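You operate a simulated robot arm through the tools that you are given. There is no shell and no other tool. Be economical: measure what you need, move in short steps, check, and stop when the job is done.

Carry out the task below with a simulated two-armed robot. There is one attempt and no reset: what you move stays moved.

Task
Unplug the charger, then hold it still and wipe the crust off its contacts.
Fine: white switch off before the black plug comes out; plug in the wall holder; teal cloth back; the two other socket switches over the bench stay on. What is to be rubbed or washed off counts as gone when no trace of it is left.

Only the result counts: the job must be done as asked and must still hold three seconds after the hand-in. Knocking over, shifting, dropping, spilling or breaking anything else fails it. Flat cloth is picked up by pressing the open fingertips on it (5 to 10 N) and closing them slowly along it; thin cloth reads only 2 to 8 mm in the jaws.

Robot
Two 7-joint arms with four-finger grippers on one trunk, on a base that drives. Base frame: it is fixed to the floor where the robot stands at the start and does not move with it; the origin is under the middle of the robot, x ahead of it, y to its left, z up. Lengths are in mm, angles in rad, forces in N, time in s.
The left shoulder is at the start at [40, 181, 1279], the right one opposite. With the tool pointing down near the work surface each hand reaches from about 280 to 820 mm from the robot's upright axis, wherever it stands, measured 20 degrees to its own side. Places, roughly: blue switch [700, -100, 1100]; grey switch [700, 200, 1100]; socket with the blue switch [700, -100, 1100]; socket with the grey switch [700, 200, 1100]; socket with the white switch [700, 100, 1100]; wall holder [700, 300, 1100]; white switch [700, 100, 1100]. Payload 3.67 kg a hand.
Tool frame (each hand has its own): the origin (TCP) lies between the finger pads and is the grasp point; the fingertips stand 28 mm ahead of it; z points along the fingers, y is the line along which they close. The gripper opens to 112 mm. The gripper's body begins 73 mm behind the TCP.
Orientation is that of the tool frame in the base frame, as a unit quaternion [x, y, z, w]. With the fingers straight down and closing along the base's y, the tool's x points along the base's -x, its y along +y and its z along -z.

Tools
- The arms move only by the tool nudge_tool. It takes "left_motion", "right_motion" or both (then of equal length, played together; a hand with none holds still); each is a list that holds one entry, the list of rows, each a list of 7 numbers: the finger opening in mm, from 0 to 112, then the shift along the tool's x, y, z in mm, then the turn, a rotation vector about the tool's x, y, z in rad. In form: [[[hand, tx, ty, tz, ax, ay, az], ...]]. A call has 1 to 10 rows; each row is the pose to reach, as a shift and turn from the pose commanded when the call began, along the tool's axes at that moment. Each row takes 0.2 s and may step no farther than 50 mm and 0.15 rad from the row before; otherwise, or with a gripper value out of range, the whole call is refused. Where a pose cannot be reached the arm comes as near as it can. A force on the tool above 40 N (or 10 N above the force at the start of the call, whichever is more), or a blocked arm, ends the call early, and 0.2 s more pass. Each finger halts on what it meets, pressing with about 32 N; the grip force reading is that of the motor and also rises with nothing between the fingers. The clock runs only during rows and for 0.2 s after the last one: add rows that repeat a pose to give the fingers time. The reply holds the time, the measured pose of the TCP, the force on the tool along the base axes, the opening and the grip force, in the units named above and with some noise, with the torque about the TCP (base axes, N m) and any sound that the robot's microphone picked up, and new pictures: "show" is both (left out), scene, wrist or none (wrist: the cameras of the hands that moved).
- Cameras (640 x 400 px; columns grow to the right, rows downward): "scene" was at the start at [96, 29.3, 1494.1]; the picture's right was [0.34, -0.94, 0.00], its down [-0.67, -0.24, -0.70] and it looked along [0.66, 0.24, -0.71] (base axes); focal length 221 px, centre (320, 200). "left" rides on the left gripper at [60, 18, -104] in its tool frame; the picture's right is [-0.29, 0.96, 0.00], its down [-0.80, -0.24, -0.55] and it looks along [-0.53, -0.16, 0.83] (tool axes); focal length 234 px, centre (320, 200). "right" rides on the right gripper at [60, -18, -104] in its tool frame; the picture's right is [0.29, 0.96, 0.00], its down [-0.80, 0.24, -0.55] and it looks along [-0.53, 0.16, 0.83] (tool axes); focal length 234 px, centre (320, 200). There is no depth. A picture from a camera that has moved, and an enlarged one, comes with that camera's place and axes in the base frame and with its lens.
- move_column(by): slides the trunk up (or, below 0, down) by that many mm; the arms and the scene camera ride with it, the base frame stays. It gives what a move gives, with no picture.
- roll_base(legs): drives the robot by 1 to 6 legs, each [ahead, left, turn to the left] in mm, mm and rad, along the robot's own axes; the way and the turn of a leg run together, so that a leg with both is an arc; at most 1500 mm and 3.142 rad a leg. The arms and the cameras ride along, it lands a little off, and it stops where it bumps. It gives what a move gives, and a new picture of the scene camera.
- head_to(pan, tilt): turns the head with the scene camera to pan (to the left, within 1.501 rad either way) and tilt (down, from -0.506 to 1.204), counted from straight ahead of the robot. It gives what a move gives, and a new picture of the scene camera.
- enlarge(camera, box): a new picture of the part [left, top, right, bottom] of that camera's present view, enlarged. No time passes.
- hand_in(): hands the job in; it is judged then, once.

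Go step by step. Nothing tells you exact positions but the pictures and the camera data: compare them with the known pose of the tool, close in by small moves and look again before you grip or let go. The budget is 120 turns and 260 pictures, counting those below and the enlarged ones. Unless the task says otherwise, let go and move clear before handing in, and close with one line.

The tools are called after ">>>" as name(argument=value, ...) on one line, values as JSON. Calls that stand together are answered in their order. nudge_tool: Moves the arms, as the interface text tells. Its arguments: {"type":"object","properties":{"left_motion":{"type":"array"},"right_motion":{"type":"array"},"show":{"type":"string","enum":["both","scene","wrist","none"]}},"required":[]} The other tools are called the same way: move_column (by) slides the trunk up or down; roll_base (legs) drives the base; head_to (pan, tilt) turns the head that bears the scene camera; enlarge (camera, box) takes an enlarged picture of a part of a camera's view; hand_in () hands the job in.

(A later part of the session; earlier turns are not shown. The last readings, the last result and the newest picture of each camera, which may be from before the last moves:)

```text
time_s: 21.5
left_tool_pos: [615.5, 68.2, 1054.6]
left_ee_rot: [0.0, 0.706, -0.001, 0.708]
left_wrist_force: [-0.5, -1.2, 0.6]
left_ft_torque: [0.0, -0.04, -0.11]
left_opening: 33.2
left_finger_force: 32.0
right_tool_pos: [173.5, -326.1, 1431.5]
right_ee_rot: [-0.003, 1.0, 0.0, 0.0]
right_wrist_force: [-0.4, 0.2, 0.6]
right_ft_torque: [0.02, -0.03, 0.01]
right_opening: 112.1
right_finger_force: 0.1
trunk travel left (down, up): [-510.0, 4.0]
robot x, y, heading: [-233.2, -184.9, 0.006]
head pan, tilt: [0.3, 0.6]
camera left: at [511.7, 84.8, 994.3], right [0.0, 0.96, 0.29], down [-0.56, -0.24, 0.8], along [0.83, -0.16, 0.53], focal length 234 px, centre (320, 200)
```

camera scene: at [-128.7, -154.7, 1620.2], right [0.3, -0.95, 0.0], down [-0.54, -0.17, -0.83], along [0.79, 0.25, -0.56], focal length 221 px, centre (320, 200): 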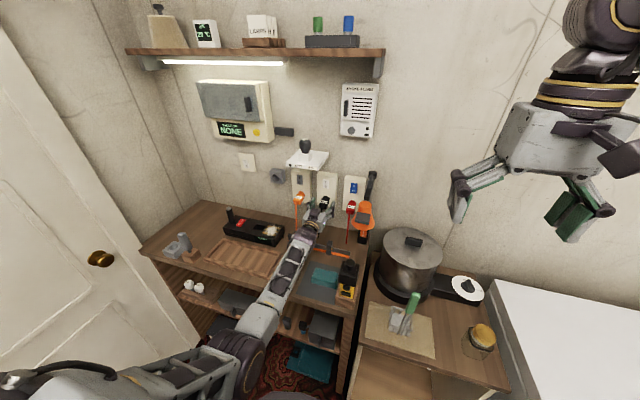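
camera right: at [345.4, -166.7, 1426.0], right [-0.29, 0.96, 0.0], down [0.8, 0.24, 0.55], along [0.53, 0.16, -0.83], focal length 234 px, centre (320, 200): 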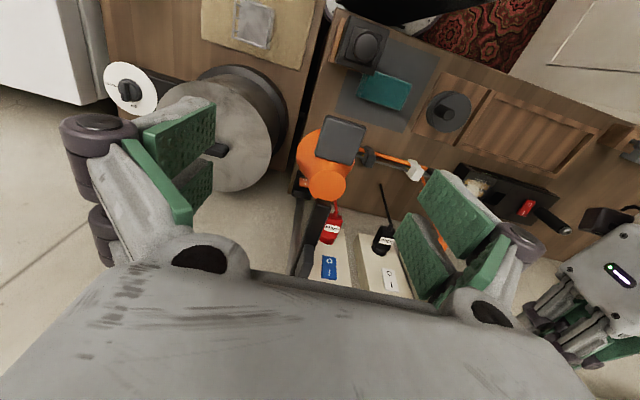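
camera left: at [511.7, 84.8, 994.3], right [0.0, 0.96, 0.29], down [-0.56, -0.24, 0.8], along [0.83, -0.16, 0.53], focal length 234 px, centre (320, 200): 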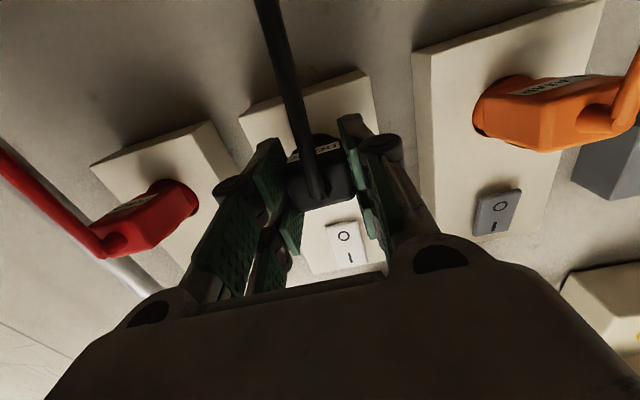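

Gripped at 33 mm. Before pulling I want to be sure the white switch is off by comparing rockers.

>>> enlarge(camera="left", box=[300, 170, 540, 290])

>>> enlarge(camera="scene", box=[285, 160, 375, 216])

```text
2.67 times, centred on (420, 230) of left
camera zoom: at [511.7, 84.8, 994.3], right [0.0, 0.96, 0.29], down [-0.56, -0.24, 0.8], along [0.83, -0.16, 0.53], focal length 624 px, centre (53, 120)
```

zoom: 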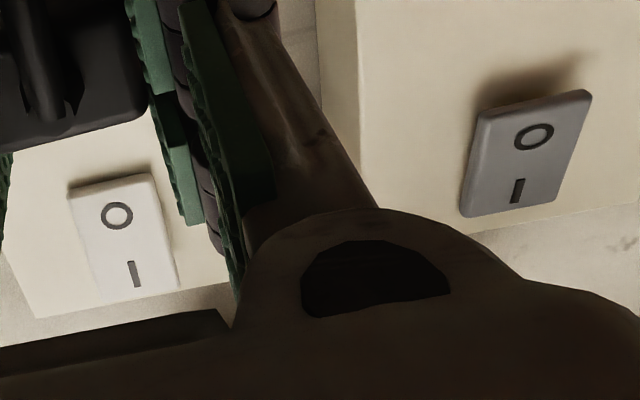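

```text
7.11 times, centred on (330, 188) of scene
camera zoom: at [-128.5, -155.0, 1620.2], right [0.3, -0.95, 0.0], down [-0.54, -0.17, -0.83], along [0.79, 0.25, -0.56], focal length 1572 px, centre (249, 285)
```

zoom: 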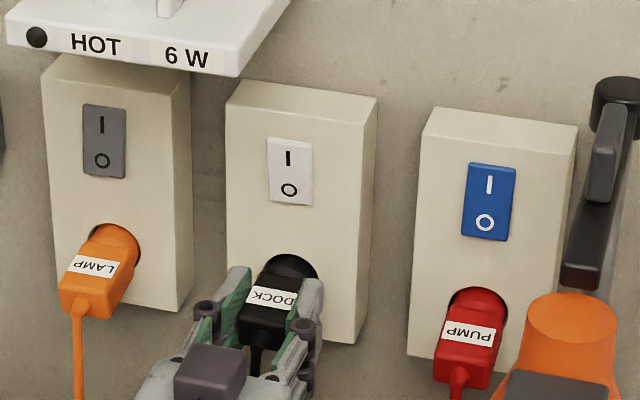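

The grey rocker's O end stands proud (on), while the white's is depressed (off). Now pulling the plug straight out.

>>> nudge_tool(left_motion=[[[15, 0, 0, -5, 0, 0, 0], [15, 0, 0, -12, 0, 0, 0], [15, 0, 0, -25, 0, 0, 0], [15, 0, 0, -40, 0, 0, 0], [15, 0, 0, -60, 0, 0, 0], [15, 0, 0, -80, 0, 0, 0], [15, 0, 0, -80, 0, 0, 0]]])

```text
time_s: 23.1
left_tool_pos: [537.0, 68.2, 1055.6]
left_ee_rot: [0.001, 0.707, -0.002, 0.707]
left_wrist_force: [1.0, 1.0, -0.4]
left_ft_torque: [-0.01, -0.01, -0.03]
left_opening: 33.3
left_finger_force: 32.6
right_tool_pos: [173.3, -327.4, 1431.4]
right_ee_rot: [-0.002, 1.0, 0.0, -0.001]
right_wrist_force: [0.1, -0.2, 1.0]
right_ft_torque: [0.02, 0.01, -0.01]
right_opening: 112.1
right_finger_force: 0.0
trunk travel left (down, up): [-510.0, 4.0]
robot x, y, heading: [-233.8, -182.1, 0.007]
head pan, tilt: [0.3, 0.6]
camera scene: at [-127.7, -154.7, 1620.1], right [0.3, -0.95, 0.0], down [-0.54, -0.17, -0.82], along [0.79, 0.25, -0.57], focal length 221 px, centre (320, 200)
camera left: at [432.6, 85.5, 994.1], right [0.0, 0.96, 0.29], down [-0.55, -0.24, 0.8], along [0.83, -0.16, 0.53], focal length 234 px, centre (320, 200)
```

scene: 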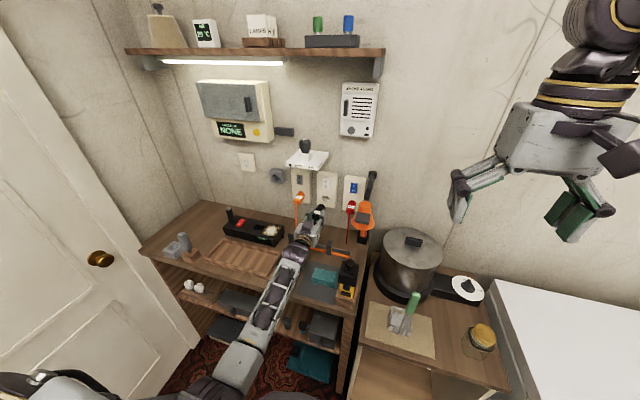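
left: 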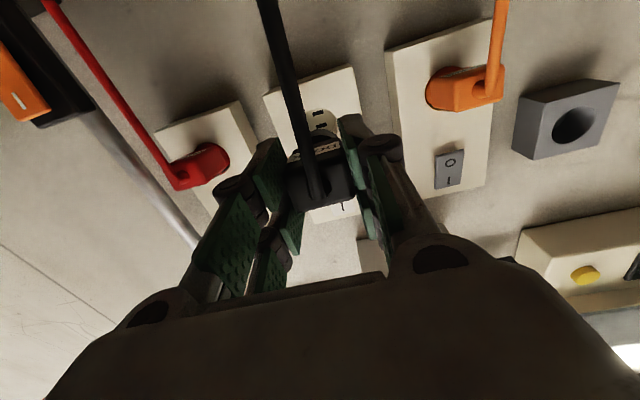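

The plug is out. Now a close look at the holder, whose hole I take to be at about [665, 309, 1130].

>>> enlarge(camera="left", box=[480, 50, 640, 190])

>>> enlarge(camera="scene", box=[255, 150, 351, 225])

>>> enlarge(camera="left", box=[240, 80, 400, 230])

```text
2.86 times, centred on (560, 120) of left
camera zoom: at [432.6, 85.5, 994.1], right [0.0, 0.96, 0.29], down [-0.55, -0.24, 0.8], along [0.83, -0.16, 0.53], focal length 669 px, centre (-366, 429)
```

zoom: 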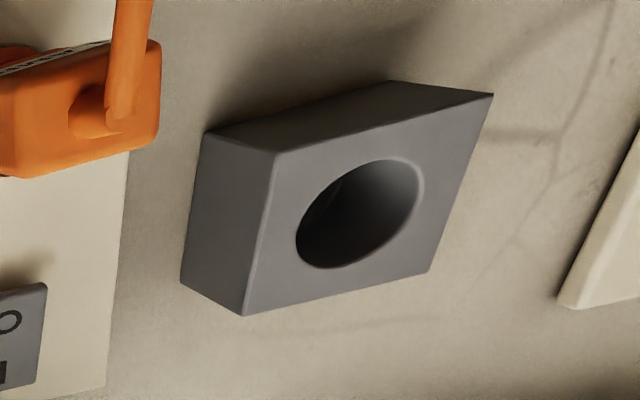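

```text
5.33 times, centred on (303, 188) of scene
camera zoom: at [-127.7, -154.7, 1620.1], right [0.3, -0.95, 0.0], down [-0.54, -0.17, -0.82], along [0.79, 0.25, -0.57], focal length 1179 px, centre (411, 267)
```

zoom: 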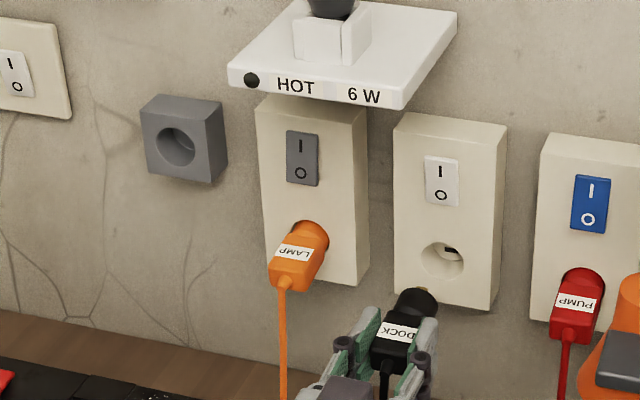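

```text
2.67 times, centred on (320, 155) of left
camera zoom: at [432.6, 85.5, 994.1], right [0.0, 0.96, 0.29], down [-0.55, -0.24, 0.8], along [0.83, -0.16, 0.53], focal length 624 px, centre (320, 320)
```

zoom: 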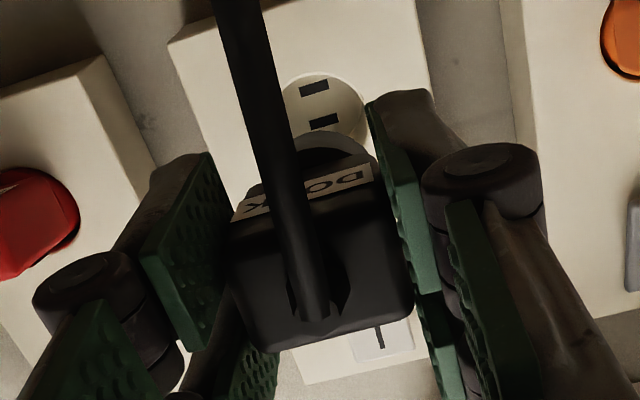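

Hole centre comes out at about [667, 307, 1131], with the plug's nose on the TCP axis. I'll back up further, then carry the plug left and up, clear of the orange plug.

>>> nudge_tool(left_motion=[[[15, 0, 0, -24, 0, 0, 0], [15, -10, 0, -47, 0, 0, 0], [15, -30, 40, -47, 0, 0, 0], [15, -50, 80, -47, 0, 0, 0], [15, -70, 120, -47, 0, 0, 0], [15, -76, 160, -47, 0, 0, 0], [15, -76, 200, -47, 0, 0, 0], [15, -76, 239, -47, 0, 0, 0], [15, -76, 239, -47, 0, 0, 0]]])

```text
time_s: 25.1
left_tool_pos: [488.3, 307.5, 1131.4]
left_ee_rot: [0.0, 0.707, 0.0, 0.707]
left_wrist_force: [0.3, -0.2, -1.1]
left_ft_torque: [0.0, 0.05, 0.01]
left_opening: 33.5
left_finger_force: 31.9
right_tool_pos: [174.2, -325.4, 1432.3]
right_ee_rot: [-0.003, 1.0, 0.001, 0.0]
right_wrist_force: [0.0, -0.2, 0.4]
right_ft_torque: [0.02, -0.02, 0.0]
right_opening: 112.0
right_finger_force: 0.1
trunk travel left (down, up): [-510.0, 4.0]
robot x, y, heading: [-229.6, -178.7, 0.005]
head pan, tilt: [0.3, 0.6]
camera scene: at [-127.9, -155.1, 1620.1], right [0.3, -0.95, 0.0], down [-0.54, -0.17, -0.82], along [0.79, 0.25, -0.57], focal length 221 px, centre (320, 200)
camera left: at [383.4, 324.8, 1070.9], right [0.0, 0.96, 0.29], down [-0.55, -0.24, 0.8], along [0.83, -0.16, 0.53], focal length 234 px, centre (320, 200)
```

scene: 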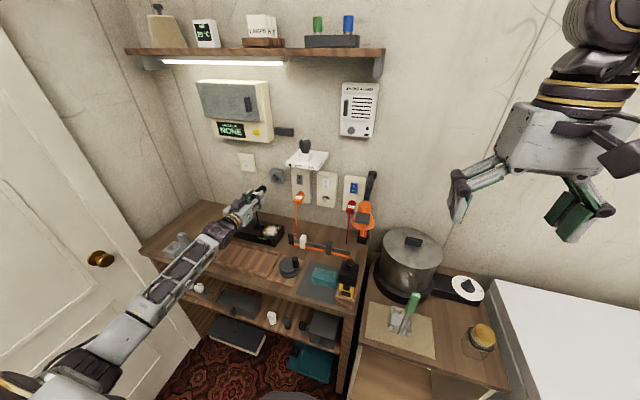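
left: 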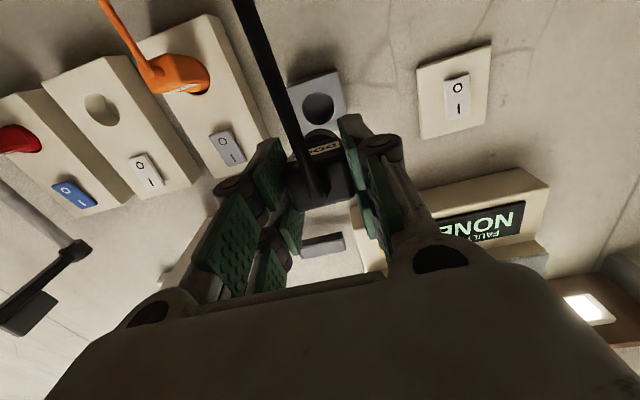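

Now enlarge the holder and nose to fine-align.

>>> enlarge(camera="left", box=[240, 50, 400, 210])

>>> enlarge(camera="scene", box=[220, 150, 316, 250])

```text
2.50 times, centred on (320, 130) of left
camera zoom: at [383.4, 324.8, 1070.9], right [0.0, 0.96, 0.29], down [-0.55, -0.24, 0.8], along [0.83, -0.16, 0.53], focal length 585 px, centre (320, 375)
```

zoom: 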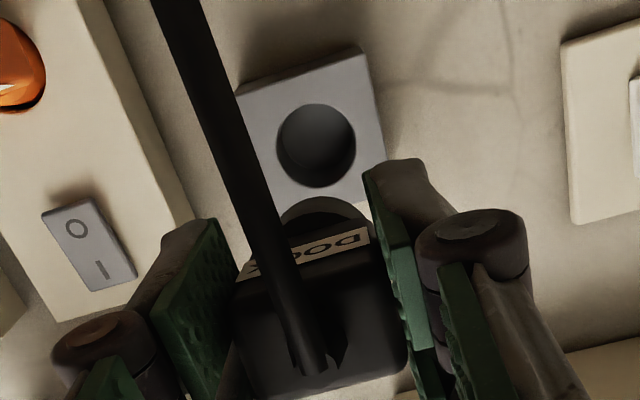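

```text
4.00 times, centred on (268, 200) of scene
camera zoom: at [-127.9, -155.1, 1620.1], right [0.3, -0.95, 0.0], down [-0.54, -0.17, -0.82], along [0.79, 0.25, -0.57], focal length 884 px, centre (528, 200)
```

zoom: 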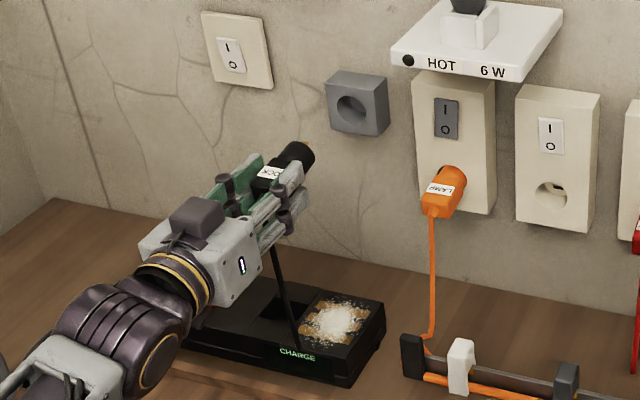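

Fine alignment: hole near y 306, z 1130. I'll advance 95 mm to just short of the face and check again.

>>> nudge_tool(left_motion=[[[15, 1, -1.5, 25, 0, 0, 0], [15, 1, -1.5, 50, 0, 0, 0], [15, 1, -1.5, 75, 0, 0, 0], [15, 1, -1.5, 95, 0, 0, 0], [15, 1, -1.5, 95, 0, 0, 0]]], show="none")

>>> enlarge(camera="left", box=[240, 50, 400, 210])

>>> enlarge(camera="scene", box=[248, 155, 312, 205])

```text
time_s: 26.3
left_tool_pos: [583.8, 305.9, 1129.8]
left_ee_rot: [0.0, 0.707, -0.001, 0.707]
left_wrist_force: [-0.3, -0.6, -0.9]
left_ft_torque: [-0.01, 0.0, 0.01]
left_opening: 33.5
left_finger_force: 32.2
right_tool_pos: [172.5, -326.3, 1431.0]
right_ee_rot: [-0.003, 1.0, -0.001, 0.0]
right_wrist_force: [-0.2, -1.0, -0.4]
right_ft_torque: [-0.03, -0.01, -0.01]
right_opening: 111.9
right_finger_force: 0.0
trunk travel left (down, up): [-510.0, 4.0]
robot x, y, heading: [-227.7, -182.9, 0.008]
head pan, tilt: [0.3, 0.6]
```

```text
2.50 times, centred on (320, 130) of left
camera zoom: at [480.3, 322.7, 1069.6], right [0.0, 0.96, 0.29], down [-0.55, -0.24, 0.8], along [0.83, -0.16, 0.53], focal length 585 px, centre (320, 375)
```

zoom: 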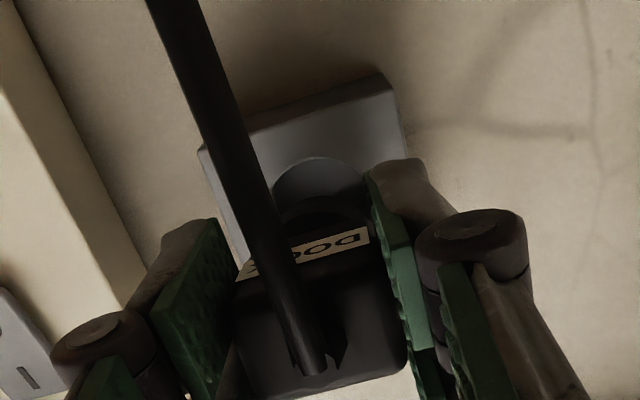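

```text
8.00 times, centred on (280, 180) of scene
camera zoom: at [-128.5, -154.4, 1620.1], right [0.3, -0.95, 0.0], down [-0.54, -0.17, -0.82], along [0.79, 0.25, -0.57], focal length 1769 px, centre (640, 360)
```

zoom: 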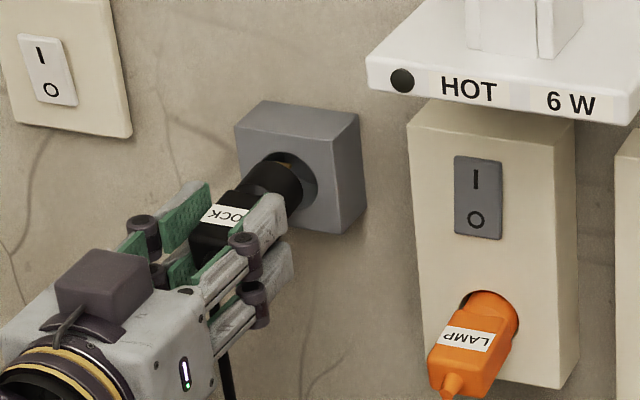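

It looks lined up. Inserting in small steps, watching the force.

>>> nudge_tool(left_motion=[[[15, 0, 0, 6, 0, 0, 0], [15, 0, 0, 12, 0, 0, 0], [15, 0, 0, 18, 0, 0, 0], [15, 0, 0, 24, 0, 0, 0], [15, 0, 0, 28, 0, 0, 0], [15, 0, 0, 32, 0, 0, 0]]], show="none")

>>> enlarge(camera="scene", box=[248, 155, 312, 205])

>>> enlarge(camera="left", box=[240, 50, 400, 210])

```text
time_s: 27.0
left_tool_pos: [590.0, 305.7, 1128.1]
left_ee_rot: [0.001, 0.707, 0.001, 0.707]
left_wrist_force: [-29.4, -6.9, 3.8]
left_ft_torque: [0.21, -1.0, -0.16]
left_opening: 33.9
left_finger_force: 32.5
right_tool_pos: [166.5, -327.2, 1432.9]
right_ee_rot: [-0.005, 1.0, 0.001, 0.001]
right_wrist_force: [-0.1, 0.7, 0.1]
right_ft_torque: [-0.03, 0.04, 0.02]
right_opening: 112.0
right_finger_force: 0.0
trunk travel left (down, up): [-510.0, 4.0]
robot x, y, heading: [-237.0, -183.9, 0.002]
head pan, tilt: [0.3, 0.6]
stopped in row 3 (left hand): the force on the tool passed its limit at 44 N (the readings are from after the stop); the commanded pose is now the measured one
```

```text
8.00 times, centred on (280, 180) of scene
camera zoom: at [-134.8, -155.8, 1620.6], right [0.3, -0.95, 0.0], down [-0.54, -0.17, -0.83], along [0.79, 0.25, -0.56], focal length 1769 px, centre (640, 360)
```

zoom: 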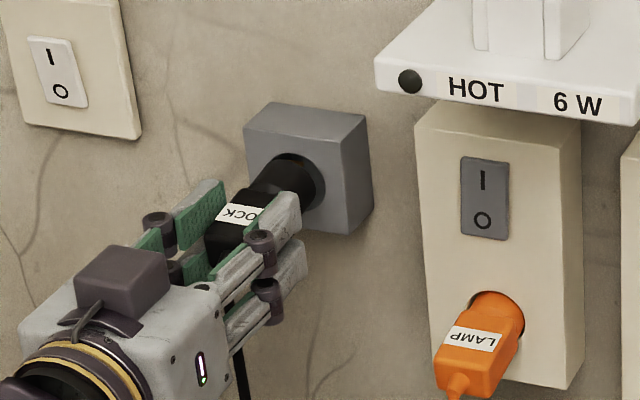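

```text
2.50 times, centred on (320, 130) of left
camera zoom: at [486.4, 322.8, 1068.0], right [0.0, 0.96, 0.29], down [-0.55, -0.24, 0.8], along [0.83, -0.16, 0.53], focal length 585 px, centre (320, 375)
```

zoom: 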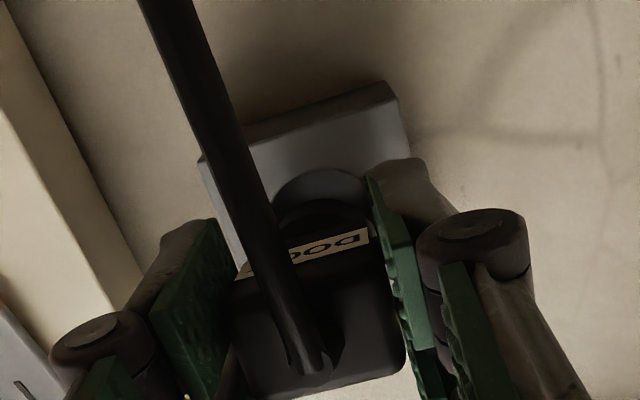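

Contact came early, at the face, so something is off by a few mm (perhaps the pins). I'll back off 35 mm and inspect the nose.

>>> nudge_tool(left_motion=[[[15, 0, 0, -18, 0, 0, 0], [15, -1.5, 0, -36, 0, 0, 0], [15, -1.5, 0, -36, 0, 0, 0]]], show="none")

>>> enlarge(camera="scene", box=[250, 160, 298, 200])

>>> enlarge(camera="left", box=[280, 70, 380, 170])

```text
time_s: 27.8
left_tool_pos: [559.5, 305.4, 1126.9]
left_ee_rot: [0.001, 0.71, -0.001, 0.705]
left_wrist_force: [0.3, -0.6, -0.7]
left_ft_torque: [0.03, 0.03, 0.03]
left_opening: 33.5
left_finger_force: 31.8
right_tool_pos: [173.0, -325.9, 1431.0]
right_ee_rot: [-0.004, 1.0, 0.0, 0.0]
right_wrist_force: [0.0, 0.5, -0.2]
right_ft_torque: [0.04, 0.01, -0.02]
right_opening: 112.3
right_finger_force: 0.0
trunk travel left (down, up): [-510.0, 4.0]
robot x, y, heading: [-236.5, -180.8, 0.009]
head pan, tilt: [0.3, 0.6]
```

```text
10.00 times, centred on (274, 180) of scene
camera zoom: at [-128.5, -155.1, 1620.1], right [0.3, -0.95, 0.0], down [-0.54, -0.17, -0.82], along [0.79, 0.25, -0.57], focal length 2211 px, centre (780, 400)
```

zoom: 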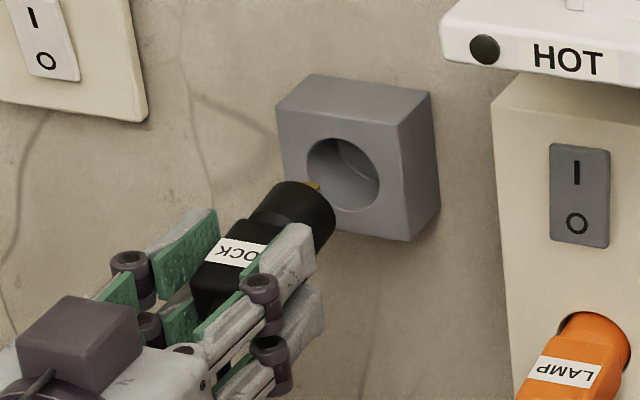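

```text
4.00 times, centred on (330, 120) of left
camera zoom: at [456.1, 323.2, 1066.9], right [0.0, 0.96, 0.29], down [-0.55, -0.24, 0.8], along [0.84, -0.16, 0.53], focal length 937 px, centre (280, 520)
```

zoom: 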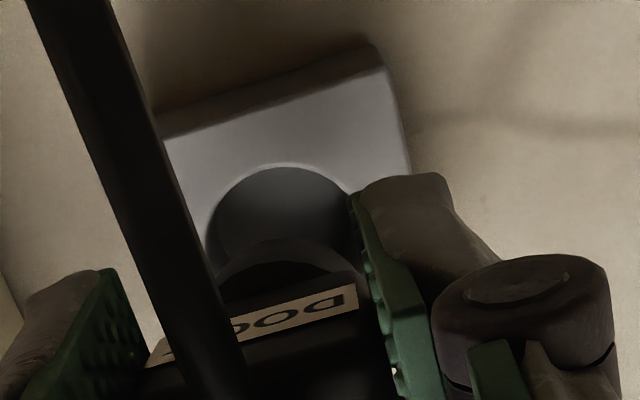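

Comparing the views with where the socket sat relative to the hand, I was about 3 mm too high and 1.5 mm too far left. I'll try again at y 304, z 1126, levelled.

>>> nudge_tool(left_motion=[[[15, 0.7, -1.4, 10, 0, -0.006, 0], [15, 0.7, -1.4, 20, 0, -0.006, 0], [15, 0.7, -1.4, 26, 0, -0.006, 0], [15, 0.7, -1.4, 30, 0, -0.006, 0], [15, 0.7, -1.4, 34, 0, -0.006, 0], [15, 0.7, -1.4, 38, 0, -0.006, 0], [15, 0.7, -1.4, 42, 0, -0.006, 0], [15, 0.7, -1.4, 46, 0, -0.006, 0]]], show="none")

>>> enlarge(camera="scene", box=[250, 160, 298, 200])

```text
time_s: 29.3
left_tool_pos: [590.1, 305.1, 1124.6]
left_ee_rot: [0.0, 0.707, 0.001, 0.707]
left_wrist_force: [-28.8, -3.3, 3.3]
left_ft_torque: [0.09, -0.98, -0.26]
left_opening: 33.7
left_finger_force: 31.8
right_tool_pos: [167.3, -326.5, 1432.7]
right_ee_rot: [-0.006, 1.0, 0.001, 0.001]
right_wrist_force: [1.2, -0.1, -0.1]
right_ft_torque: [0.0, 0.04, -0.01]
right_opening: 112.0
right_finger_force: 0.1
trunk travel left (down, up): [-510.0, 4.0]
robot x, y, heading: [-236.4, -181.6, 0.012]
head pan, tilt: [0.3, 0.6]
stopped in row 7 (left hand): the force on the tool passed its limit at 43 N (the readings are from after the stop); the commanded pose is now the measured one
```

```text
10.00 times, centred on (274, 180) of scene
camera zoom: at [-135.2, -155.4, 1620.6], right [0.31, -0.95, 0.0], down [-0.54, -0.17, -0.83], along [0.79, 0.25, -0.56], focal length 2211 px, centre (780, 400)
```

zoom: 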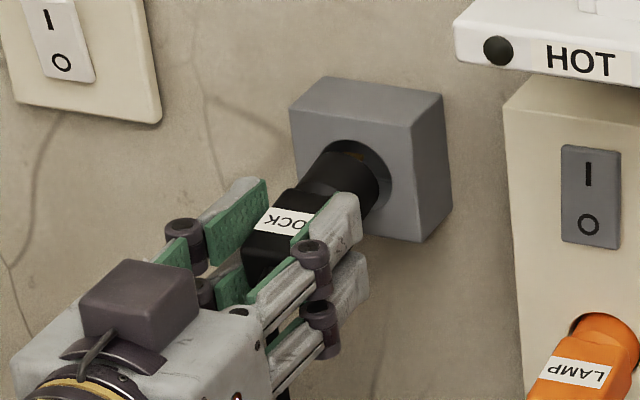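

Contact is still at the nose's top edge, so the hole is lower still. I'll back off, go to z 1121 and try again.

>>> nudge_tool(left_motion=[[[15, 0, 0, -14, 0, 0, 0], [15, 4, 0, -14, 0, 0, 0], [15, 4, 0, -7, 0, 0, 0], [15, 4, 0, -3, 0, 0, 0], [15, 4, 0, 1, 0, 0, 0], [15, 4, 0, 5, 0, 0, 0], [15, 4, 0, 9, 0, 0, 0], [15, 4, 0, 13, 0, 0, 0]]], show="none")

>>> enlarge(camera="scene", box=[250, 160, 298, 200])

>>> enlarge(camera="left", box=[280, 70, 380, 170])

```text
time_s: 30.4
left_tool_pos: [586.9, 306.9, 1119.5]
left_ee_rot: [0.001, 0.709, 0.001, 0.706]
left_wrist_force: [-27.7, -4.7, 5.8]
left_ft_torque: [-0.07, -0.27, -0.39]
left_opening: 33.4
left_finger_force: 31.6
right_tool_pos: [166.8, -324.6, 1433.0]
right_ee_rot: [-0.006, 1.0, 0.002, 0.003]
right_wrist_force: [0.8, -0.5, 0.5]
right_ft_torque: [0.01, 0.02, 0.03]
right_opening: 111.9
right_finger_force: 0.1
trunk travel left (down, up): [-510.0, 4.0]
robot x, y, heading: [-234.2, -185.0, 0.016]
head pan, tilt: [0.3, 0.6]
stopped in row 5 (left hand): the force on the tool passed its limit at 42 N (the readings are from after the stop); the commanded pose is now the measured one
```

```text
10.00 times, centred on (274, 180) of scene
camera zoom: at [-136.9, -155.4, 1620.6], right [0.31, -0.95, 0.0], down [-0.53, -0.17, -0.83], along [0.79, 0.25, -0.56], focal length 2211 px, centre (780, 400)
```

zoom: 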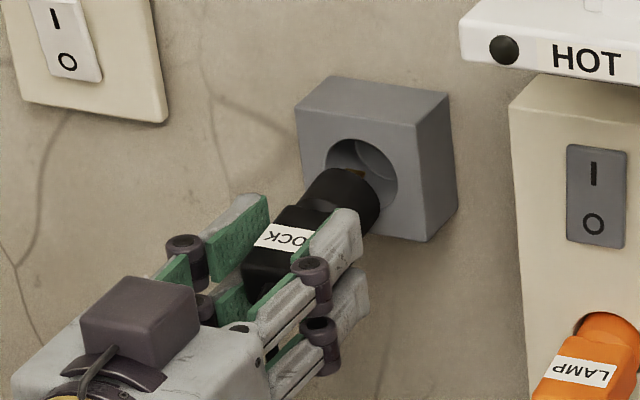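

```text
4.00 times, centred on (330, 120) of left
camera zoom: at [482.5, 323.9, 1059.2], right [0.0, 0.96, 0.29], down [-0.55, -0.24, 0.8], along [0.84, -0.16, 0.53], focal length 937 px, centre (280, 520)
```

zoom: 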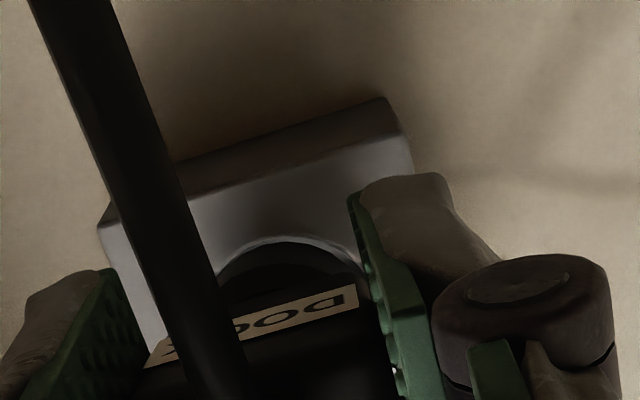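

The readings disagree on what is touching, so I'll bring the right hand's camera over for a closer view, backing the plug off slightly first.

>>> nudge_tool(left_motion=[[[15, 0, 0, -10, 0, 0, 0], [15, -3, -1.5, -15, 0, -0.004, 0], [15, -3, -1.5, -15, 0, -0.004, 0], [15, -3, -1.5, -15, 0, -0.004, 0], [15, -3, -1.5, -15, 0, -0.004, 0], [15, -3, -1.5, -15, 0, -0.004, 0], [15, -3, -1.5, -15, 0, -0.004, 0], [15, -3, -1.5, -15, 0, -0.004, 0], [15, -3, -1.5, -15, 0, -0.004, 0], [15, -3, -1.5, -15, 0, -0.004, 0]]], right_motion=[[[112, -25, 38, 2, 0, 0, 0], [112, -50, 76, 4, 0, 0, 0], [112, -75, 114, 6, 0, 0, 0], [112, -100, 152, 8, 0, 0, 0], [112, -125, 190, 10, 0, 0, 0], [112, -150, 228, 12, 0, 0, 0], [112, -175, 266, 14, 0, 0, 0], [112, -200, 304, 16, 0, 0, 0], [112, -225, 342, 18, 0, 0, 0], [112, -250, 380, 20, 0, 0, 0]]], show="wrist")

```text
time_s: 32.6
left_tool_pos: [579.9, 302.8, 1117.4]
left_ee_rot: [0.001, 0.71, 0.001, 0.704]
left_wrist_force: [0.6, -0.5, 0.5]
left_ft_torque: [-0.01, 0.0, 0.07]
left_opening: 33.2
left_finger_force: 32.3
right_tool_pos: [376.1, -14.3, 1412.1]
right_ee_rot: [-0.005, 1.0, 0.002, -0.001]
right_wrist_force: [0.4, -0.8, 0.4]
right_ft_torque: [0.0, 0.0, -0.01]
right_opening: 111.9
right_finger_force: 0.0
right hand out of reach, approached as far as the arm can: row 9, 10
trunk travel left (down, up): [-510.0, 4.0]
robot x, y, heading: [-235.3, -183.5, 0.004]
head pan, tilt: [0.3, 0.6]
camera right: at [317.3, -32.8, 1517.7], right [-0.3, 0.95, 0.0], down [0.8, 0.25, 0.55], along [0.53, 0.17, -0.83], focal length 234 px, centre (320, 200)
camera left: at [474.9, 320.0, 1058.0], right [0.0, 0.96, 0.29], down [-0.55, -0.24, 0.8], along [0.84, -0.16, 0.52], focal length 234 px, centre (320, 200)
```

right: 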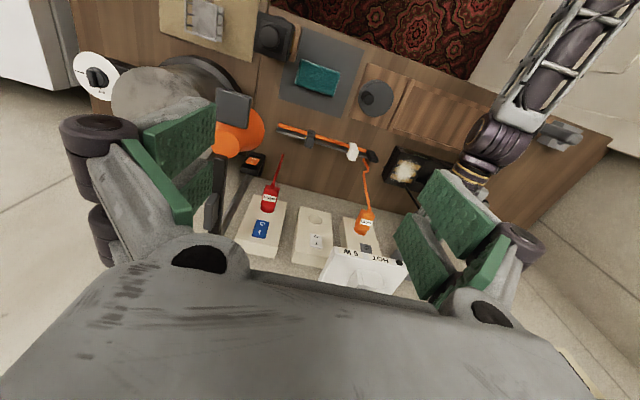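
left: 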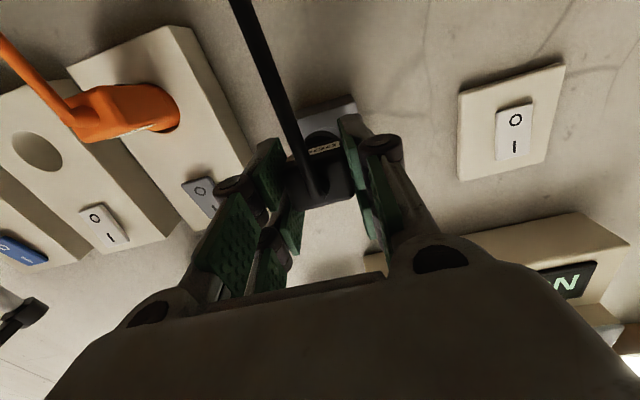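

The right view has the holder behind a finger. I'll yaw the right hand left so the camera faces it, and restore the left hand's height and level.

>>> nudge_tool(right_motion=[[[112, 0, 0, 0, 0, 0, -0.14], [112, 0, 0, 0, 0, 0, -0.28], [112, 0, 0, 0, 0, 0, -0.42], [112, 0, 0, 0, 0, 0, -0.5], [112, 0, 0, 0, 0, 0, -0.5]]], left_motion=[[[15, -4, 2, -5, 0, -0.008, 0], [15, -4, 2, -5, 0, -0.008, 0], [15, -4, 2, -5, 0, -0.008, 0], [15, -4, 2, -5, 0, -0.008, 0], [15, -4, 2, -5, 0, -0.008, 0]]], show="none")

>>> enlarge(camera="right", box=[220, 130, 480, 300])

```text
time_s: 33.9
left_tool_pos: [572.5, 307.4, 1122.8]
left_ee_rot: [0.0, 0.707, 0.001, 0.707]
left_wrist_force: [0.3, 0.5, -1.1]
left_ft_torque: [0.0, 0.04, 0.04]
left_opening: 33.4
left_finger_force: 32.1
right_tool_pos: [373.3, -9.1, 1413.6]
right_ee_rot: [-0.253, 0.968, 0.001, 0.0]
right_wrist_force: [-0.9, 0.8, 0.0]
right_ft_torque: [-0.04, 0.01, -0.01]
right_opening: 112.0
right_finger_force: 0.0
trunk travel left (down, up): [-510.0, 4.0]
robot x, y, heading: [-238.1, -181.5, 0.009]
head pan, tilt: [0.3, 0.6]
```

```text
2.35 times, centred on (350, 215) of right
camera zoom: at [330.2, -54.6, 1518.9], right [-0.72, 0.69, 0.0], down [0.58, 0.6, 0.55], along [0.38, 0.4, -0.83], focal length 551 px, centre (249, 165)
```

zoom: 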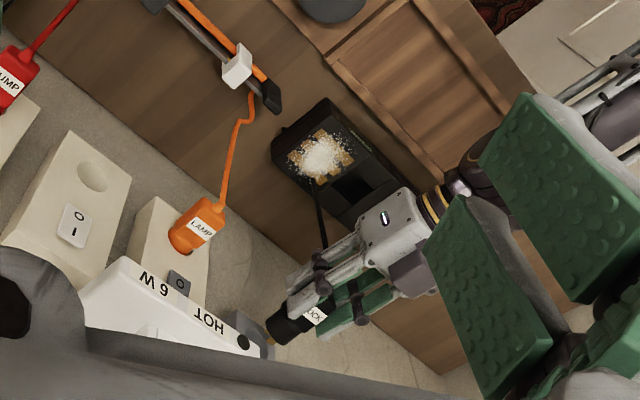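

I can nearly see the holder. Pitching the right hand up a bit to bring it into view.

>>> nudge_tool(right_motion=[[[112, 0, 0, 0, 0, -0.14, 0], [112, 0, 0, 0, 0, -0.28, 0], [112, 0, 0, 0, 0, -0.4, 0], [112, 0, 0, 0, 0, -0.4, 0]]], show="none")

>>> enlarge(camera="right", box=[240, 120, 440, 250])

```text
time_s: 34.9
left_tool_pos: [573.9, 306.6, 1120.7]
left_ee_rot: [-0.001, 0.707, 0.001, 0.707]
left_wrist_force: [0.0, -1.1, -1.0]
left_ft_torque: [-0.02, 0.03, 0.03]
left_opening: 33.1
left_finger_force: 31.9
right_tool_pos: [373.7, -10.5, 1413.6]
right_ee_rot: [-0.248, 0.948, 0.051, 0.191]
right_wrist_force: [-0.2, -0.5, 0.3]
right_ft_torque: [0.06, 0.03, -0.01]
right_opening: 112.1
right_finger_force: 0.1
trunk travel left (down, up): [-510.0, 4.0]
robot x, y, heading: [-234.0, -185.9, 0.009]
head pan, tilt: [0.3, 0.6]
```

```text
3.08 times, centred on (340, 185) of right
camera zoom: at [300.2, -72.4, 1487.9], right [-0.7, 0.71, -0.11], down [0.34, 0.46, 0.82], along [0.63, 0.54, -0.56], focal length 720 px, centre (258, 246)
```

zoom: 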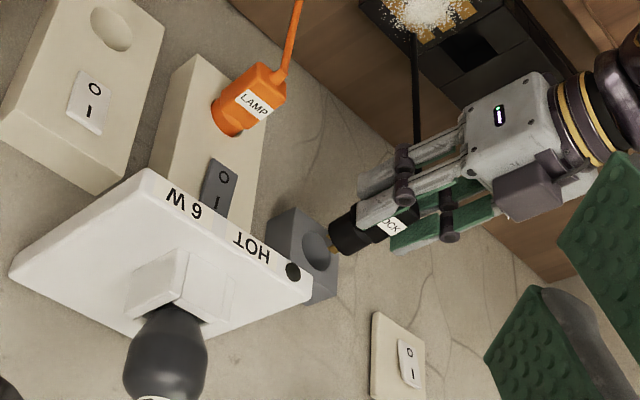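

Excellent view. Zooming in on nose and hole.

>>> enlarge(camera="right", box=[316, 180, 372, 215])

```text
11.43 times, centred on (344, 198) of right
camera zoom: at [300.2, -72.4, 1487.9], right [-0.7, 0.71, -0.11], down [0.34, 0.46, 0.82], along [0.63, 0.54, -0.56], focal length 2676 px, centre (46, 229)
```

zoom: 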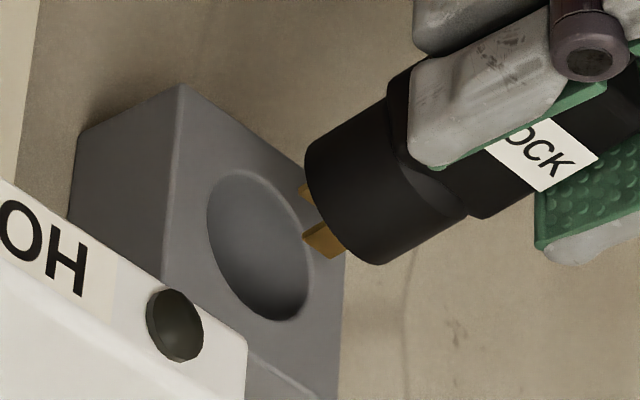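

Now it's clear: the pins are about 13 mm long and the nose is nearly in line with the hole (about 2.5 mm low). I'll raise it, move closer and look again.

>>> nudge_tool(left_motion=[[[15, -2.3, -0.5, 8, 0, 0, 0], [15, -2.3, -0.5, 16, 0, 0, 0], [15, -2.3, -0.5, 19, 0, 0, 0], [15, -2.3, -0.5, 19, 0, 0, 0]]], show="none")

>>> enlarge(camera="right", box=[316, 180, 372, 215])

>>> enlarge(camera="left", box=[280, 70, 380, 170])

```text
time_s: 35.9
left_tool_pos: [591.7, 307.2, 1122.6]
left_ee_rot: [-0.001, 0.707, 0.001, 0.707]
left_wrist_force: [-0.3, -0.6, -0.3]
left_ft_torque: [0.01, 0.04, 0.0]
left_opening: 33.3
left_finger_force: 31.6
right_tool_pos: [372.8, -8.6, 1414.9]
right_ee_rot: [-0.248, 0.948, 0.05, 0.192]
right_wrist_force: [0.5, -0.1, -0.1]
right_ft_torque: [-0.01, 0.02, -0.02]
right_opening: 112.0
right_finger_force: 0.0
trunk travel left (down, up): [-510.0, 4.0]
robot x, y, heading: [-234.7, -187.3, 0.011]
head pan, tilt: [0.3, 0.6]
```

```text
11.43 times, centred on (344, 198) of right
camera zoom: at [298.6, -70.8, 1488.5], right [-0.7, 0.71, -0.11], down [0.34, 0.46, 0.82], along [0.63, 0.54, -0.56], focal length 2676 px, centre (46, 229)
```

zoom: 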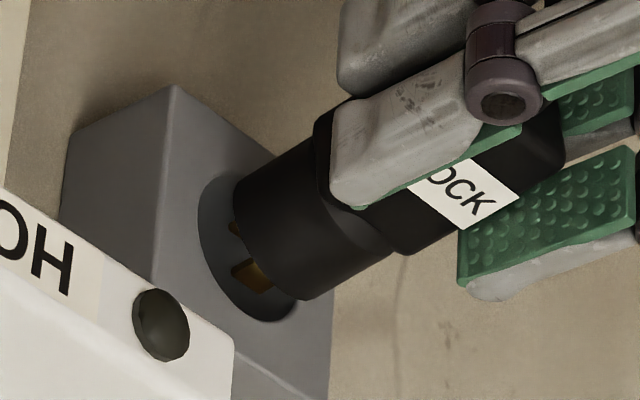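

```text
4.00 times, centred on (330, 120) of left
camera zoom: at [488.0, 324.1, 1063.1], right [0.0, 0.96, 0.29], down [-0.55, -0.24, 0.8], along [0.83, -0.16, 0.53], focal length 937 px, centre (280, 520)
```

zoom: 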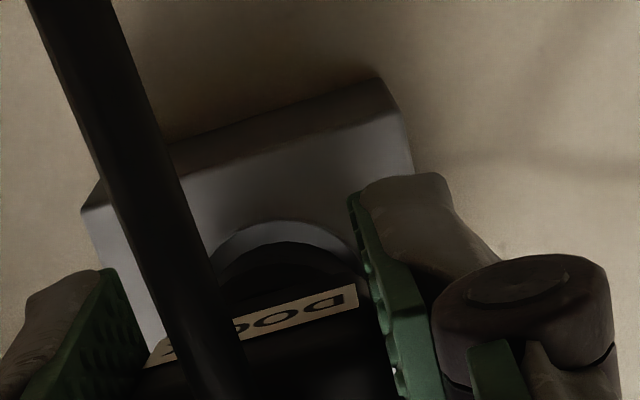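

Both close views now show the nose concentric with the hole. Inserting.

>>> nudge_tool(left_motion=[[[15, 0, 0, 4, 0, 0, 0], [15, 0, 0, 8, 0, 0, 0], [15, 0, 0, 12, 0, 0, 0], [15, 0, 0, 16, 0, 0, 0], [15, 0, 0, 20, 0, 0, 0], [15, 0, 0, 24, 0, 0, 0]]], show="none")

>>> enlarge(camera="right", box=[316, 180, 372, 215])

```text
time_s: 37.2
left_tool_pos: [613.3, 306.2, 1124.1]
left_ee_rot: [-0.001, 0.707, 0.002, 0.707]
left_wrist_force: [-18.0, -4.2, -4.7]
left_ft_torque: [0.0, 0.37, -0.09]
left_opening: 33.5
left_finger_force: 31.7
right_tool_pos: [369.7, -9.1, 1415.5]
right_ee_rot: [-0.248, 0.948, 0.05, 0.192]
right_wrist_force: [0.0, 0.3, -0.3]
right_ft_torque: [0.04, 0.05, 0.02]
right_opening: 112.0
right_finger_force: 0.1
trunk travel left (down, up): [-510.0, 4.0]
robot x, y, heading: [-232.8, -180.5, 0.011]
head pan, tilt: [0.3, 0.6]
```

```text
11.43 times, centred on (344, 198) of right
camera zoom: at [296.4, -70.8, 1489.2], right [-0.7, 0.71, -0.11], down [0.33, 0.46, 0.82], along [0.63, 0.54, -0.56], focal length 2676 px, centre (46, 229)
```

zoom: 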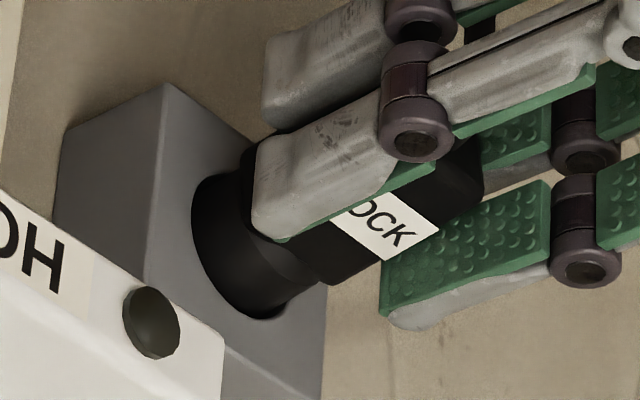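

The nose is in the hole. Seating it a little further.

>>> nudge_tool(left_motion=[[[15, 0.5, 0, 3, 0, 0, 0], [15, 0.5, 0, 6, 0, 0, 0], [15, 0.5, 0, 9, 0, 0, 0], [15, 0.5, 0, 12, 0, 0, 0], [15, 0.5, 0, 15, 0, 0, 0]]], show="none")

>>> enlarge(camera="right", box=[316, 180, 372, 215])

```text
time_s: 37.9
left_tool_pos: [616.1, 308.2, 1124.3]
left_ee_rot: [0.001, 0.707, 0.002, 0.707]
left_wrist_force: [-17.8, -3.0, 4.4]
left_ft_torque: [0.01, 0.14, -0.17]
left_opening: 33.4
left_finger_force: 32.3
right_tool_pos: [367.4, -9.0, 1417.0]
right_ee_rot: [-0.248, 0.948, 0.051, 0.193]
right_wrist_force: [-0.2, -0.4, 0.5]
right_ft_torque: [0.02, -0.04, 0.0]
right_opening: 111.8
right_finger_force: 0.0
trunk travel left (down, up): [-510.0, 4.0]
robot x, y, heading: [-236.4, -181.9, 0.012]
head pan, tilt: [0.3, 0.6]
stopped in row 3 (left hand): the force on the tool passed its limit at 42 N (the readings are from after the stop); the commanded pose is now the measured one
```

```text
11.43 times, centred on (344, 198) of right
camera zoom: at [294.1, -71.5, 1490.0], right [-0.7, 0.7, -0.11], down [0.33, 0.46, 0.82], along [0.63, 0.54, -0.56], focal length 2676 px, centre (46, 229)
```

zoom: 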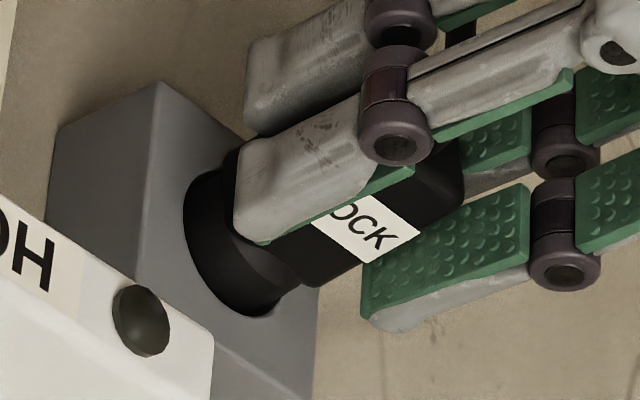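

It is as deep as it sat in the wall socket. Releasing slowly and checking that it stays.

>>> nudge_tool(left_motion=[[[33, 0, 0, 0, 0, 0, 0], [38, 0, 0, 0, 0, 0, 0], [45, 0, 0, 0, 0, 0, 0], [60, 0, 0, 0, 0, 0, 0], [75, 0, 0, 0, 0, 0, 0], [75, 0, 0, 0, 0, 0, 0]]], show="wrist")

>>> enlarge(camera="right", box=[316, 175, 380, 215])

```text
time_s: 39.3
left_tool_pos: [619.1, 308.1, 1120.8]
left_ee_rot: [-0.001, 0.708, 0.002, 0.706]
left_wrist_force: [0.3, -0.6, -0.3]
left_ft_torque: [-0.01, 0.02, -0.03]
left_opening: 75.0
left_finger_force: 0.1
right_tool_pos: [371.2, -7.5, 1415.0]
right_ee_rot: [-0.247, 0.948, 0.05, 0.193]
right_wrist_force: [-0.5, -0.3, 0.2]
right_ft_torque: [0.01, -0.04, 0.01]
right_opening: 112.2
right_finger_force: 0.1
trunk travel left (down, up): [-510.0, 4.0]
robot x, y, heading: [-236.0, -184.1, 0.018]
head pan, tilt: [0.3, 0.6]
camera left: at [515.3, 324.9, 1060.9], right [0.0, 0.96, 0.29], down [-0.55, -0.24, 0.8], along [0.83, -0.16, 0.53], focal length 234 px, centre (320, 200)
```

left: 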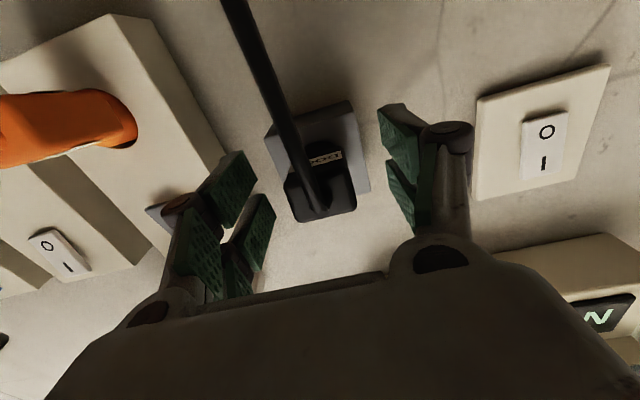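

```text
10.00 times, centred on (348, 195) of right
camera zoom: at [298.2, -70.6, 1488.4], right [-0.7, 0.7, -0.11], down [0.34, 0.46, 0.82], along [0.63, 0.54, -0.56], focal length 2342 px, centre (40, 250)
```

zoom: 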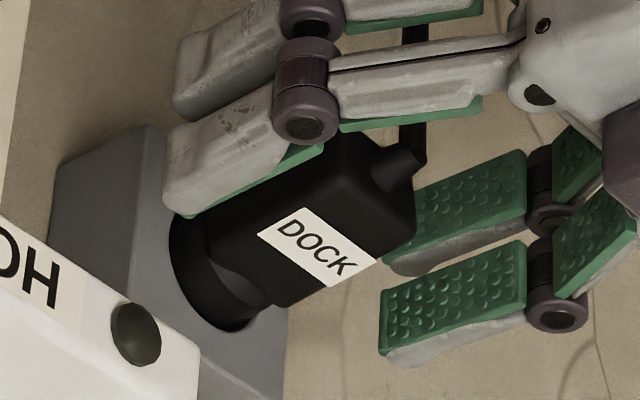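

The plug rests in the holder. Backing the left hand straight out.

>>> nudge_tool(left_motion=[[[75, -1, 0, -15, 0, 0, 0], [75, -1, 0, -30, 0, 0, 0], [75, -1, 0, -60, 0, 0, 0], [75, -1, 0, -90, 0, 0, 0], [75, -1, 0, -120, 0, 0, 0], [75, -1, 0, -150, 0, 0, 0], [75, -1, 0, -150, 0, 0, 0]]], show="wrist")

>>> enlarge(camera="right", box=[280, 120, 440, 220])

```text
time_s: 40.9
left_tool_pos: [470.1, 306.8, 1119.6]
left_ee_rot: [-0.001, 0.709, 0.003, 0.705]
left_wrist_force: [0.4, 1.0, 0.7]
left_ft_torque: [0.0, -0.02, -0.03]
left_opening: 75.2
left_finger_force: 0.0
right_tool_pos: [371.6, -8.8, 1414.5]
right_ee_rot: [-0.247, 0.948, 0.05, 0.192]
right_wrist_force: [-0.7, -1.2, -0.8]
right_ft_torque: [0.0, -0.03, 0.01]
right_opening: 111.5
right_finger_force: 0.1
trunk travel left (down, up): [-510.0, 4.0]
robot x, y, heading: [-235.6, -182.0, 0.013]
head pan, tilt: [0.3, 0.6]
camera left: at [365.9, 324.6, 1060.5], right [0.0, 0.96, 0.29], down [-0.55, -0.24, 0.8], along [0.84, -0.16, 0.53], focal length 234 px, centre (320, 200)
```

left: 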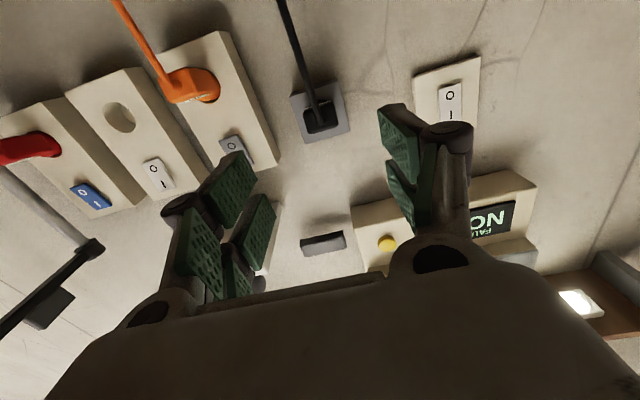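

```text
4.00 times, centred on (360, 170) of right
camera zoom: at [298.7, -70.7, 1488.2], right [-0.7, 0.7, -0.11], down [0.34, 0.46, 0.82], along [0.63, 0.54, -0.56], focal length 937 px, centre (160, 320)
```

zoom: 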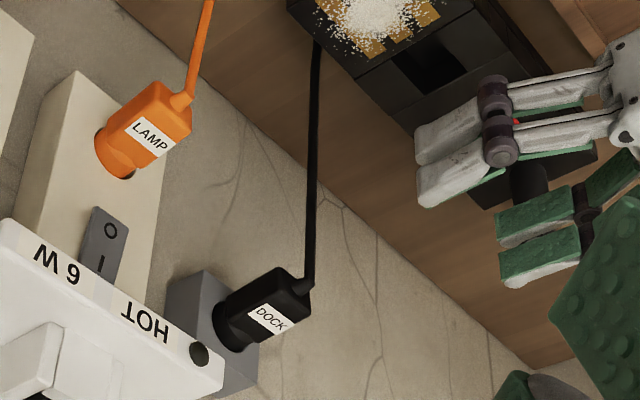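

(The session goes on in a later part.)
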